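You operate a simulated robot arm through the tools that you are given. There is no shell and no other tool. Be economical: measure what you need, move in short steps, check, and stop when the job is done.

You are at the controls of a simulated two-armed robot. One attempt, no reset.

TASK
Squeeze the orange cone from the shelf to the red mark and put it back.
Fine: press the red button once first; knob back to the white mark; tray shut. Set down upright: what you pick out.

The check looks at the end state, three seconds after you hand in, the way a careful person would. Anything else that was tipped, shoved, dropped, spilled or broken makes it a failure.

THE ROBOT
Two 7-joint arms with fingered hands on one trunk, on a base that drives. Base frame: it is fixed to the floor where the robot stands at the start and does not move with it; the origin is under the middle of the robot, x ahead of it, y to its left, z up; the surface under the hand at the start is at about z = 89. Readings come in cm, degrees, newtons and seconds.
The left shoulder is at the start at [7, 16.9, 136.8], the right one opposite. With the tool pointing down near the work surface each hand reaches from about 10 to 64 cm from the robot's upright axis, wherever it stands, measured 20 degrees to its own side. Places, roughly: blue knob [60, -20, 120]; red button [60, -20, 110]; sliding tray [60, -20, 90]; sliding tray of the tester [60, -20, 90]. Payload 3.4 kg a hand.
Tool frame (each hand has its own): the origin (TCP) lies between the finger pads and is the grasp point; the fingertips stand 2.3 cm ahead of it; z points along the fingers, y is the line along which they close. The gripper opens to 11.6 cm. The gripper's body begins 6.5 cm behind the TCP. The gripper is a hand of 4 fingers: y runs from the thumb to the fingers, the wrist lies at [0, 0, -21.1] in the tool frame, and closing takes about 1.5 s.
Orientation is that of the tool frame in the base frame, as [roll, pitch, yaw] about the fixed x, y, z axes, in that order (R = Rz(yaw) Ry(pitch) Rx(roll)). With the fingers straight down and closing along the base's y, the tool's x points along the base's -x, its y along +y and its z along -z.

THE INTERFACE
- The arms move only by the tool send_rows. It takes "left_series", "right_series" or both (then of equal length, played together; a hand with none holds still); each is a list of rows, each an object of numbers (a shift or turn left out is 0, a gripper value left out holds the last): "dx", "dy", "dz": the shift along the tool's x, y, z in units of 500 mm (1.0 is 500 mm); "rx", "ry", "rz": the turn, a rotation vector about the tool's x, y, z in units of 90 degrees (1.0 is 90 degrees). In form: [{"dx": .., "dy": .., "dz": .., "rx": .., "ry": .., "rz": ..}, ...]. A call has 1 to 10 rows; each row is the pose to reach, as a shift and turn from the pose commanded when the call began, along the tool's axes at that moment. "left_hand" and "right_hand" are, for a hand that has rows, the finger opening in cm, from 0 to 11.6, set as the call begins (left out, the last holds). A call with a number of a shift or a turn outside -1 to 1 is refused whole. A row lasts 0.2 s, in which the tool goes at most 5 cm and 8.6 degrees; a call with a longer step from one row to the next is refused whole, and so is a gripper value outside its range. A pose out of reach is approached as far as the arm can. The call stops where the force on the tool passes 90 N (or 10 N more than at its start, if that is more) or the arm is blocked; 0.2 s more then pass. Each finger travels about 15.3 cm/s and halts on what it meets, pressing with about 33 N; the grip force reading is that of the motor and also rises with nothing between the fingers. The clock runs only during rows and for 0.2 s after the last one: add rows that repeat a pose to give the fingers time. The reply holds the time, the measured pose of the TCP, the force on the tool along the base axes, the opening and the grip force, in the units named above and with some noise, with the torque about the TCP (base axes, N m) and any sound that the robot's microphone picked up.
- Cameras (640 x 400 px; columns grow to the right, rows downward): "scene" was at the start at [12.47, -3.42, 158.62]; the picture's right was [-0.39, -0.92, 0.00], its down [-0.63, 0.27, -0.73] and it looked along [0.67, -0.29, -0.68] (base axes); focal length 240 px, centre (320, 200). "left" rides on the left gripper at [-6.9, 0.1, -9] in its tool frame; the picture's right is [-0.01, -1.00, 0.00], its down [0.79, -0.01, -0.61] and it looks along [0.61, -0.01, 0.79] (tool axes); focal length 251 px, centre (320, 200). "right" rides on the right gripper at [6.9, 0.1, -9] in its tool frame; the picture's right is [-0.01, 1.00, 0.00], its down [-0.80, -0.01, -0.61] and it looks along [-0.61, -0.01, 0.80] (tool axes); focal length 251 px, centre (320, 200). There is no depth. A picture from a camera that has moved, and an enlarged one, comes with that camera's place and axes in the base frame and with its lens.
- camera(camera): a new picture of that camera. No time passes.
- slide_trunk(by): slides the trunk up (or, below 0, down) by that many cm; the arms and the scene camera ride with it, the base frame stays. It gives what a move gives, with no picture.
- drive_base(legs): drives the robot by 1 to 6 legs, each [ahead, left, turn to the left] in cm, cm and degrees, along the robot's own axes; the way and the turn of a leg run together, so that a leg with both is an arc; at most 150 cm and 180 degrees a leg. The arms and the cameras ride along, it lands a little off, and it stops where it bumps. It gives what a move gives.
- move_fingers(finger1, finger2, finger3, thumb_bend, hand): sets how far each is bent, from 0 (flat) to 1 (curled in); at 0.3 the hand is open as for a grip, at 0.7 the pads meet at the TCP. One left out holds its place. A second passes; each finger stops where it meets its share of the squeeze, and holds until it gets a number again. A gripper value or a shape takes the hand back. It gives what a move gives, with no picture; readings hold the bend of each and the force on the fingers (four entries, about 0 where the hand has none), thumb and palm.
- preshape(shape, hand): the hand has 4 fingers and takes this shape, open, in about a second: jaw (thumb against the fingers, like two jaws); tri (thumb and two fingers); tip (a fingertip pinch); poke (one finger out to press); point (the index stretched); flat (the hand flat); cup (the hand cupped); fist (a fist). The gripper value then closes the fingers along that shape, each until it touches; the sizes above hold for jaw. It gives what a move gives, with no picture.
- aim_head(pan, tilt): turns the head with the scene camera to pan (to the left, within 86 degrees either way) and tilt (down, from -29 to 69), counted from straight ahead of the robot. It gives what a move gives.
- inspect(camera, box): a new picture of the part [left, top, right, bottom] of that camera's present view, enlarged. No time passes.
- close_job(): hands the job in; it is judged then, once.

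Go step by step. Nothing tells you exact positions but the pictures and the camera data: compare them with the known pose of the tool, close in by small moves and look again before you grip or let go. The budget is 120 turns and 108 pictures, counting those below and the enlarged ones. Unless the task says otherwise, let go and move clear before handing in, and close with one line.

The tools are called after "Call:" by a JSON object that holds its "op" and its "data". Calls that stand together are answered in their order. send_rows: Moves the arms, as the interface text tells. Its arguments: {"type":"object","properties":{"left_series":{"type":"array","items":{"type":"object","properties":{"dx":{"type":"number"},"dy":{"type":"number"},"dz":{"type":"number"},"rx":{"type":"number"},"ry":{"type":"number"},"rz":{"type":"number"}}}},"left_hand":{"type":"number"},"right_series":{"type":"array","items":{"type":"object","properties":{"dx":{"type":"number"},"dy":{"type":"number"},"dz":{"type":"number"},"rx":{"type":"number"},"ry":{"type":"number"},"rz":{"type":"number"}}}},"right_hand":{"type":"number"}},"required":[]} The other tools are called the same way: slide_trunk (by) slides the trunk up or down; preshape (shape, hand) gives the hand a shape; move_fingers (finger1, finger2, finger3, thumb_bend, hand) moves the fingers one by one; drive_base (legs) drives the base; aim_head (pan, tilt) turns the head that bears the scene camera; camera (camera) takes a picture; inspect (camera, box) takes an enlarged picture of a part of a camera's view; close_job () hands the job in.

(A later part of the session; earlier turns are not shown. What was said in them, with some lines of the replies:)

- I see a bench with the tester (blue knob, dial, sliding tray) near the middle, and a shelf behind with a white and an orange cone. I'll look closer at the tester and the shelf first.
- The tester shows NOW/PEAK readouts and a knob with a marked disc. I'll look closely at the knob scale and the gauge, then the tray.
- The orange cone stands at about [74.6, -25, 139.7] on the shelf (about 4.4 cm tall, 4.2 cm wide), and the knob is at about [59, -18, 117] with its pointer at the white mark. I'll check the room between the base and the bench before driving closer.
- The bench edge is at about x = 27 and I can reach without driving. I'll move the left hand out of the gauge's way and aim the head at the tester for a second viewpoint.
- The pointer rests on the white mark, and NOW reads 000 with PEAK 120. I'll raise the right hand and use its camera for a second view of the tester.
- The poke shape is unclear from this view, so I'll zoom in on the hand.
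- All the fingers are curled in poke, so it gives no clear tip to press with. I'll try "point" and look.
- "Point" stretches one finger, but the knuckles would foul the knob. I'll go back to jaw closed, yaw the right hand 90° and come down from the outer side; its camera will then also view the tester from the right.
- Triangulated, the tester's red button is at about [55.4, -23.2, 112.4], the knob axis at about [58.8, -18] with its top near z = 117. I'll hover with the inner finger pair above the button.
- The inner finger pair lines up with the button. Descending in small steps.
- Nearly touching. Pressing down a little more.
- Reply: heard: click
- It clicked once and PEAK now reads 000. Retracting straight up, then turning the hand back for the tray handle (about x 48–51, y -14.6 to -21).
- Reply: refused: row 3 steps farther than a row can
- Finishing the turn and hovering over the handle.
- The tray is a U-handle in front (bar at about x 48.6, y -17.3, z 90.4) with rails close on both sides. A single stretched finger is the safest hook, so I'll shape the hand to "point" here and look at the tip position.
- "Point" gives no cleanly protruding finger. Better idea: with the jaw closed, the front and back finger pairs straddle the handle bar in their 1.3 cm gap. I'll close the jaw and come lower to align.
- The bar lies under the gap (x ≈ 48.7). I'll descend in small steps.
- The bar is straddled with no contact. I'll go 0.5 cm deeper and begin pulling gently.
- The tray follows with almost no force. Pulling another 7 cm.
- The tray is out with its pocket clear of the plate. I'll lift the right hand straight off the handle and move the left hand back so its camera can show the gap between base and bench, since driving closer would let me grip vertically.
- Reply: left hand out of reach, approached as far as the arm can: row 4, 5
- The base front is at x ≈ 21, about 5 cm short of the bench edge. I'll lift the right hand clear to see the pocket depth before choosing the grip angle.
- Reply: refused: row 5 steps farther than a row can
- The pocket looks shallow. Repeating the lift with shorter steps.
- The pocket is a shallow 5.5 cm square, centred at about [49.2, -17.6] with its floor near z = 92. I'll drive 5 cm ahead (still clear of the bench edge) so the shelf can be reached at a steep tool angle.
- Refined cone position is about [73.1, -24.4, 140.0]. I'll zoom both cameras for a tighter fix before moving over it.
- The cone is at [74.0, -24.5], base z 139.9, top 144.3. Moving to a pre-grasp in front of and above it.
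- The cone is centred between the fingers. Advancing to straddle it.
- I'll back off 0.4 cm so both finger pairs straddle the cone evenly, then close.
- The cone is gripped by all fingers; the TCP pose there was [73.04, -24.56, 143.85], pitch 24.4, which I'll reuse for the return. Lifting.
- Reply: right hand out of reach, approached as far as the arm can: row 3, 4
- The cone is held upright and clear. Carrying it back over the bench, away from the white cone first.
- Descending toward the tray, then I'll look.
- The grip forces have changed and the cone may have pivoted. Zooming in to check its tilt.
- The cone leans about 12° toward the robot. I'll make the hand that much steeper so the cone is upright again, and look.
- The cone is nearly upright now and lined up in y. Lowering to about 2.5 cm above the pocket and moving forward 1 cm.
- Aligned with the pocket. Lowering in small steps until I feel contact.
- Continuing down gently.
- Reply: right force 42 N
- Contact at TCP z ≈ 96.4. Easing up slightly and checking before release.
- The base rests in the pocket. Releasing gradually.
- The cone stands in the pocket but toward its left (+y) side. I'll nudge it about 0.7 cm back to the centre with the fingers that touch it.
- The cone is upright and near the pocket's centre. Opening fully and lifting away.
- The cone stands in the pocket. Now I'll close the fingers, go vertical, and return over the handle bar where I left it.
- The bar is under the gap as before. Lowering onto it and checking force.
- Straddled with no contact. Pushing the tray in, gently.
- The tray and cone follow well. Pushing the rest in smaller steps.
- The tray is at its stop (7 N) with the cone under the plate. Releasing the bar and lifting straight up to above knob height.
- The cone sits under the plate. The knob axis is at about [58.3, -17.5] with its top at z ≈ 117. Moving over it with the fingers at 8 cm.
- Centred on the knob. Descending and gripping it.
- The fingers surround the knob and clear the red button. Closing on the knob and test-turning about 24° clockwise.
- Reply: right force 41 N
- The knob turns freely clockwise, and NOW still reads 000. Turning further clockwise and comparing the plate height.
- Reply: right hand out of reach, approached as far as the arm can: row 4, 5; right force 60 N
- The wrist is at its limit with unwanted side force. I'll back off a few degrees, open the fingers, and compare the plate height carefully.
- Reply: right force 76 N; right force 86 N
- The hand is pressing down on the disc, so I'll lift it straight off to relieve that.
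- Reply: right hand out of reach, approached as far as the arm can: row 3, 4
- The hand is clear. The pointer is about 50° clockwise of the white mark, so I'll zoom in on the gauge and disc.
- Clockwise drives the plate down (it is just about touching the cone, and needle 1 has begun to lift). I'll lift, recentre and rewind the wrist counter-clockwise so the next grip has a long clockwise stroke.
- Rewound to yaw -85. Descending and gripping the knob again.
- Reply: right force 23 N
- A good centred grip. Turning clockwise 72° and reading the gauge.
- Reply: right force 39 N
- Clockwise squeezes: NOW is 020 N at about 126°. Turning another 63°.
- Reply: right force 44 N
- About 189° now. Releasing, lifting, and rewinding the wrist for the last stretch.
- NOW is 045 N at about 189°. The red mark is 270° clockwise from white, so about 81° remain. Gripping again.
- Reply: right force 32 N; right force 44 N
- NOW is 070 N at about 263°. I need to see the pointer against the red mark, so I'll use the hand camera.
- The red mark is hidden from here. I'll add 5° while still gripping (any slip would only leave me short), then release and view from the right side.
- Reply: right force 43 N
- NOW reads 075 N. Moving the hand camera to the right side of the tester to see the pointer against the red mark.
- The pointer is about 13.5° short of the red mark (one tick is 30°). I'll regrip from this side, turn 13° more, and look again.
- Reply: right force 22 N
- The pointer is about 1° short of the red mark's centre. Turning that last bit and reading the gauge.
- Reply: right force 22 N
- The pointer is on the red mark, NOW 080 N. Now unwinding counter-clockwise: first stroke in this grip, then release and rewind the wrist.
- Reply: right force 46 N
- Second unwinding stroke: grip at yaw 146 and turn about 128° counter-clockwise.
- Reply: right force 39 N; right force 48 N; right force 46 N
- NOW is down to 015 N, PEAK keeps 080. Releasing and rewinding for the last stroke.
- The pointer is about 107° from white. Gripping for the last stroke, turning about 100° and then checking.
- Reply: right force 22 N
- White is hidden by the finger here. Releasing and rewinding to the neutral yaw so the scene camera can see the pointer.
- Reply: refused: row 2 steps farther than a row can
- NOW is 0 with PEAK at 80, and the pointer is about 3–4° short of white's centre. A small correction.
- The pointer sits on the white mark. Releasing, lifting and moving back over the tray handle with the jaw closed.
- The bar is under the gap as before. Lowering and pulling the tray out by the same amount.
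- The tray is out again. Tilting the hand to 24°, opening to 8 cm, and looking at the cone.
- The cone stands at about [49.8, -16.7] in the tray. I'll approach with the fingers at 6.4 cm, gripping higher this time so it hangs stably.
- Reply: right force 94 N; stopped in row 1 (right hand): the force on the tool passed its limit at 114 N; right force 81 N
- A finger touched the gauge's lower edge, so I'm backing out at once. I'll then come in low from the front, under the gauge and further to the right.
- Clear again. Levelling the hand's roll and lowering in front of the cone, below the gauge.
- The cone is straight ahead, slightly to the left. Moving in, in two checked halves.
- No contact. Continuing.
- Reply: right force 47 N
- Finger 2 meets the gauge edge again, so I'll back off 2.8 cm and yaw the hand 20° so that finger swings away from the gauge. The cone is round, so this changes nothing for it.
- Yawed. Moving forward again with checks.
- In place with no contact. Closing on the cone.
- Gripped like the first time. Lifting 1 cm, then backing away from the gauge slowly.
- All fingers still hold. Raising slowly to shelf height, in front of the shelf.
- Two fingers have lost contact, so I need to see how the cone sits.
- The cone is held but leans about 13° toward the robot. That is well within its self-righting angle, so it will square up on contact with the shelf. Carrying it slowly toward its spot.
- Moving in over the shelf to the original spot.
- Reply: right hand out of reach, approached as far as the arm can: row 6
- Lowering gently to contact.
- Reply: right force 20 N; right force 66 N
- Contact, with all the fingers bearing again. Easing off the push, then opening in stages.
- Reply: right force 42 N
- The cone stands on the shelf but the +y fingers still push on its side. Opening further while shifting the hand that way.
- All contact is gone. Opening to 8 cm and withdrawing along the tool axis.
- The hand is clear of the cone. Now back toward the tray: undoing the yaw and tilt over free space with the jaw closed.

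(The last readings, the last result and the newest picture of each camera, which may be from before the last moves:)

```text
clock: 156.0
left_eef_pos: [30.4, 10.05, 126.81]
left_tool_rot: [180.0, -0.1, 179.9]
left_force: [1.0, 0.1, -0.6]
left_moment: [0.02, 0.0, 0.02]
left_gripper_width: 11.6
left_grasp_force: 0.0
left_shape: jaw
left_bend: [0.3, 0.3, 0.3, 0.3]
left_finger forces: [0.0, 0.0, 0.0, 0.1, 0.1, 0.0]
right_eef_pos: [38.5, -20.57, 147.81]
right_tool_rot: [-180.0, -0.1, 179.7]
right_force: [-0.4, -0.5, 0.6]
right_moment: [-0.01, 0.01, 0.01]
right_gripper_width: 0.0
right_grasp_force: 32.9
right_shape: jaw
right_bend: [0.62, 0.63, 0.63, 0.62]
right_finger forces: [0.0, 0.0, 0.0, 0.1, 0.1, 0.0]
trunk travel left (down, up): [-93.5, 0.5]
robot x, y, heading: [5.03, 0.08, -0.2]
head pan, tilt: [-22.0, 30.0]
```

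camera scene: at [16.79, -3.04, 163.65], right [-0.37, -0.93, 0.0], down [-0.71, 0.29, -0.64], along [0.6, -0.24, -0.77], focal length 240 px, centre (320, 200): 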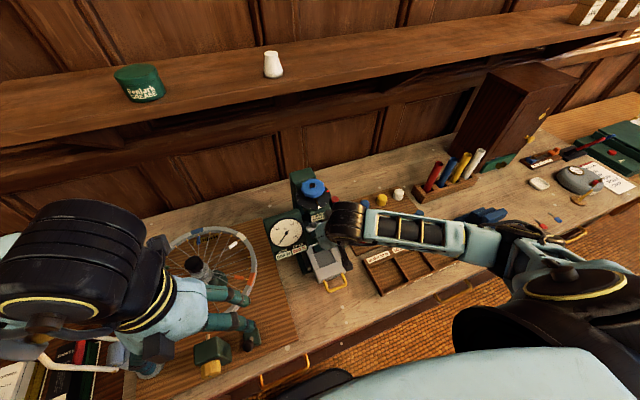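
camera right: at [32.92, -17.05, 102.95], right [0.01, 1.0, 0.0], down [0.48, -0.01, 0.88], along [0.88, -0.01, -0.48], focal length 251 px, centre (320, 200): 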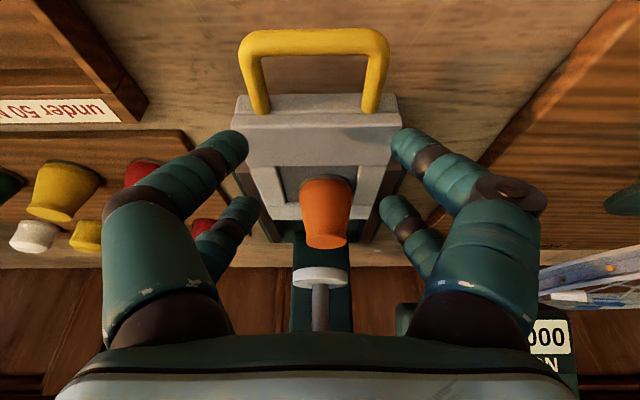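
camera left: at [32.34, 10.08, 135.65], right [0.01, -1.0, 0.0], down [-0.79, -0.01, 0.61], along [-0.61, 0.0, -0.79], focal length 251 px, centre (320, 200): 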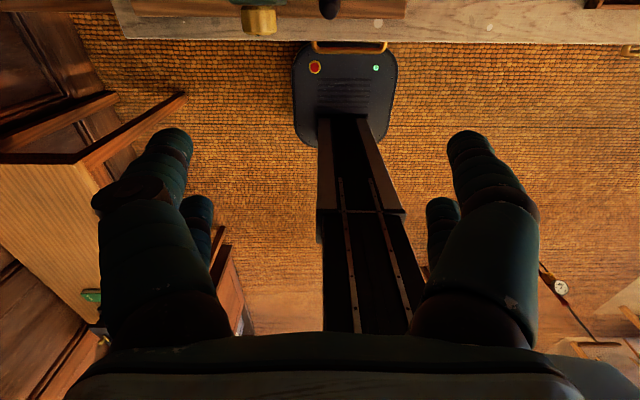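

Vertical again. Going down in front of the handle bar (x ≈ 34.5), on the robot's side of it.

Call:
{"op": "send_rows", "data": {"right_series": [{"dx": 0.04, "dy": 0.032}, {"dx": 0.08, "dy": 0.064}, {"dx": 0.08, "dy": 0.064, "dz": 0.09}, {"dx": 0.08, "dy": 0.064, "dz": 0.18}, {"dx": 0.08, "dy": 0.064, "dz": 0.27}, {"dx": 0.08, "dy": 0.064, "dz": 0.36}, {"dx": 0.08, "dy": 0.064, "dz": 0.45}, {"dx": 0.08, "dy": 0.064, "dz": 0.54}, {"dx": 0.08, "dy": 0.064, "dz": 0.63}, {"dx": 0.08, "dy": 0.064, "dz": 0.72}]}}

Call:
{"op": "send_rows", "data": {"right_series": [{"dz": 0.09}, {"dz": 0.18}, {"dz": 0.27}, {"dz": 0.33}, {"dz": 0.375}]}}

```text
clock: 158.2
left_eef_pos: [30.27, 9.94, 126.74]
left_tool_rot: [179.9, -0.1, 179.9]
left_force: [-0.2, -0.1, 0.4]
left_moment: [0.03, 0.0, 0.0]
left_gripper_width: 11.58
left_grasp_force: 0.1
left_shape: jaw
left_bend: [0.3, 0.3, 0.3, 0.3]
left_finger forces: [0.0, 0.0, 0.1, 0.0, 0.0, 0.0]
right_eef_pos: [34.52, -17.5, 111.72]
right_tool_rot: [-179.8, 0.1, 179.9]
right_force: [1.3, -0.1, 0.0]
right_moment: [0.01, 0.03, 0.01]
right_gripper_width: 0.0
right_grasp_force: 32.6
right_shape: jaw
right_bend: [0.62, 0.63, 0.63, 0.62]
right_finger forces: [0.0, 0.0, 0.1, 0.1, 0.0, 0.0]
trunk travel left (down, up): [-93.5, 0.5]
robot x, y, heading: [4.86, -0.09, -0.2]
head pan, tilt: [-22.0, 30.0]
```

```text
clock: 159.4
left_eef_pos: [30.42, 9.98, 126.71]
left_tool_rot: [179.9, 0.0, 179.9]
left_force: [0.4, 0.2, 0.0]
left_moment: [0.01, 0.0, 0.0]
left_gripper_width: 11.61
left_grasp_force: 0.1
left_shape: jaw
left_bend: [0.3, 0.3, 0.3, 0.3]
left_finger forces: [0.0, 0.0, 0.1, 0.0, 0.0, 0.0]
right_eef_pos: [34.52, -17.63, 92.95]
right_tool_rot: [-179.8, 0.1, 179.8]
right_force: [0.1, -0.2, 0.1]
right_moment: [0.0, 0.01, 0.01]
right_gripper_width: 0.0
right_grasp_force: 32.9
right_shape: jaw
right_bend: [0.62, 0.63, 0.63, 0.62]
right_finger forces: [0.1, 0.0, 0.0, 0.0, 0.0, 0.0]
trunk travel left (down, up): [-93.5, 0.5]
robot x, y, heading: [4.89, 0.17, -0.1]
head pan, tilt: [-22.0, 30.0]
```

At the right height. Lowering 0.35 cm more and pushing the bar.

Call:
{"op": "send_rows", "data": {"right_series": [{"dz": 0.007}, {"dz": 0.007, "dx": -0.022}, {"dz": 0.007, "dx": -0.044}, {"dz": 0.007, "dx": -0.066}, {"dz": 0.007, "dx": -0.088}, {"dz": 0.007, "dx": -0.11}, {"dz": 0.007, "dx": -0.132}, {"dz": 0.007, "dx": -0.154}, {"dz": 0.007, "dx": -0.176}, {"dz": 0.007, "dx": -0.198}]}}

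Call:
{"op": "send_rows", "data": {"right_series": [{"dx": -0.008}, {"dx": -0.016}]}}

```text
clock: 161.6
left_eef_pos: [30.41, 10.08, 126.6]
left_tool_rot: [179.9, -0.1, 179.9]
left_force: [-0.1, -0.3, 0.3]
left_moment: [0.03, -0.01, 0.01]
left_gripper_width: 11.63
left_grasp_force: 0.1
left_shape: jaw
left_bend: [0.3, 0.3, 0.3, 0.3]
left_finger forces: [0.0, 0.0, 0.0, 0.0, 0.0, 0.0]
right_eef_pos: [44.47, -17.49, 92.66]
right_tool_rot: [-179.9, 0.0, 179.8]
right_force: [-1.1, -0.5, 0.8]
right_moment: [0.03, 0.0, -0.02]
right_gripper_width: 0.0
right_grasp_force: 33.2
right_shape: jaw
right_bend: [0.62, 0.63, 0.63, 0.62]
right_finger forces: [0.0, 0.1, 0.1, 0.0, 0.0, 0.0]
trunk travel left (down, up): [-93.5, 0.5]
robot x, y, heading: [4.36, -0.17, -0.4]
head pan, tilt: [-22.0, 30.0]
```

```text
clock: 162.2
left_eef_pos: [30.19, 9.99, 126.79]
left_tool_rot: [180.0, 0.0, 179.9]
left_force: [-0.2, 0.1, -0.1]
left_moment: [-0.01, 0.02, -0.01]
left_gripper_width: 11.59
left_grasp_force: 0.1
left_shape: jaw
left_bend: [0.3, 0.3, 0.3, 0.3]
left_finger forces: [0.0, 0.1, 0.0, 0.0, 0.0, 0.0]
right_eef_pos: [45.1, -17.58, 92.69]
right_tool_rot: [-179.8, 0.0, 179.9]
right_force: [-3.8, 0.2, -0.7]
right_moment: [0.0, 0.1, 0.01]
right_gripper_width: 0.01
right_grasp_force: 33.0
right_shape: jaw
right_bend: [0.62, 0.63, 0.63, 0.62]
right_finger forces: [0.0, 0.0, 0.1, 0.0, 0.1, 0.0]
trunk travel left (down, up): [-93.5, 0.5]
robot x, y, heading: [4.84, 0.04, 0.0]
head pan, tilt: [-22.0, 30.0]
```

Resistance begins at 45.1. One small push to confirm the stop.

Call:
{"op": "send_rows", "data": {"right_series": [{"dx": -0.004}, {"dx": -0.006}]}}

```text
clock: 162.8
left_eef_pos: [29.9, 9.94, 126.75]
left_tool_rot: [180.0, 0.1, 179.9]
left_force: [0.3, -0.2, -1.2]
left_moment: [0.01, 0.06, -0.03]
left_gripper_width: 11.61
left_grasp_force: 0.0
left_shape: jaw
left_bend: [0.3, 0.3, 0.3, 0.3]
left_finger forces: [0.0, 0.0, 0.0, 0.0, 0.0, 0.0]
right_eef_pos: [45.11, -17.57, 92.71]
right_tool_rot: [-179.9, 0.1, 179.8]
right_force: [-15.6, -0.9, -3.5]
right_moment: [0.01, 0.27, 0.04]
right_gripper_width: 0.0
right_grasp_force: 32.6
right_shape: jaw
right_bend: [0.62, 0.63, 0.63, 0.62]
right_finger forces: [0.0, 0.0, 0.0, 0.0, 0.0, 0.0]
trunk travel left (down, up): [-93.5, 0.5]
robot x, y, heading: [4.9, 0.34, -0.0]
head pan, tilt: [-22.0, 30.0]
```

Firm stop: the tray is shut. Backing off, raising the hand to the side, and taking the last picture of cone, tray and knob together.

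Call:
{"op": "send_rows", "data": {"right_series": [{"dx": 0.03}, {"dx": 0.09}, {"dx": 0.11, "dz": -0.08}, {"dx": 0.11, "dz": -0.16}, {"dx": 0.11, "dz": -0.24}, {"dx": 0.11, "dy": -0.06, "dz": -0.3}, {"dx": 0.11, "dy": -0.14, "dz": -0.34}, {"dx": 0.11, "dy": -0.22, "dz": -0.36}, {"dx": 0.11, "dy": -0.3, "dz": -0.36}]}}

Call:
{"op": "aim_head", "data": {"pan": -18, "tilt": 38}}

Call:
{"op": "inspect", "data": {"camera": "scene", "box": [210, 85, 410, 265]}}

```text
clock: 164.8
left_eef_pos: [30.16, 9.85, 126.74]
left_tool_rot: [179.9, -0.2, 179.9]
left_force: [-0.6, 0.3, -0.3]
left_moment: [-0.02, 0.0, -0.01]
left_gripper_width: 11.59
left_grasp_force: 0.1
left_shape: jaw
left_bend: [0.3, 0.3, 0.3, 0.3]
left_finger forces: [0.1, 0.0, 0.0, 0.0, 0.0, 0.0]
right_eef_pos: [39.95, -32.77, 110.68]
right_tool_rot: [-180.0, 0.1, 179.9]
right_force: [0.0, 0.0, -0.6]
right_moment: [0.03, -0.01, 0.0]
right_gripper_width: 0.0
right_grasp_force: 32.9
right_shape: jaw
right_bend: [0.62, 0.63, 0.63, 0.62]
right_finger forces: [0.0, 0.1, 0.0, 0.1, 0.1, 0.1]
trunk travel left (down, up): [-93.5, 0.5]
robot x, y, heading: [4.92, 0.25, -0.3]
head pan, tilt: [-22.0, 30.0]
```

```text
clock: 165.5
left_eef_pos: [30.26, 9.9, 126.68]
left_tool_rot: [179.9, -0.2, 179.9]
left_force: [-0.4, -0.9, -0.1]
left_moment: [-0.02, -0.01, 0.0]
left_gripper_width: 11.57
left_grasp_force: 0.2
left_shape: jaw
left_bend: [0.3, 0.3, 0.3, 0.3]
left_finger forces: [0.0, 0.1, 0.0, 0.0, 0.0, 0.0]
right_eef_pos: [39.85, -32.58, 110.69]
right_tool_rot: [-179.9, 0.0, 179.7]
right_force: [0.5, 0.9, -0.5]
right_moment: [0.0, 0.05, 0.01]
right_gripper_width: 0.02
right_grasp_force: 33.5
right_shape: jaw
right_bend: [0.62, 0.63, 0.63, 0.62]
right_finger forces: [0.0, 0.0, 0.0, 0.0, 0.1, 0.0]
trunk travel left (down, up): [-93.5, 0.5]
robot x, y, heading: [4.84, -0.19, -0.2]
head pan, tilt: [-18.0, 38.0]
```

```text
2.22 times, centred on (310, 175) of scene
camera zoom: at [17.73, -2.91, 165.37], right [-0.31, -0.95, 0.0], down [-0.58, 0.19, -0.79], along [0.75, -0.25, -0.62], focal length 534 px, centre (342, 256)
```

zoom: 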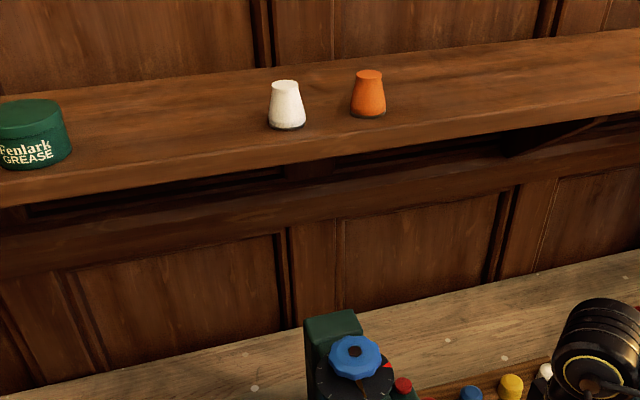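

The orange cone stands upright on the shelf beside the white one, the hands are clear, and the tray met its firm stop. I'm out of pictures, so I'm handing in now.

Call:
{"op": "close_job", "data": {}}

```text
The job is handed in.
```

The job is handed in. I pressed the red button once, squeezed the orange cone to the red mark (80 N), turned the knob back to white and set the cone upright on the shelf. While I was taking the cone out, a finger hit the gauge twice, once hard enough to trip the force stop at 114 N. I had no pictures left to check the tester, and I judged the tray shut by feel from its firm stop.
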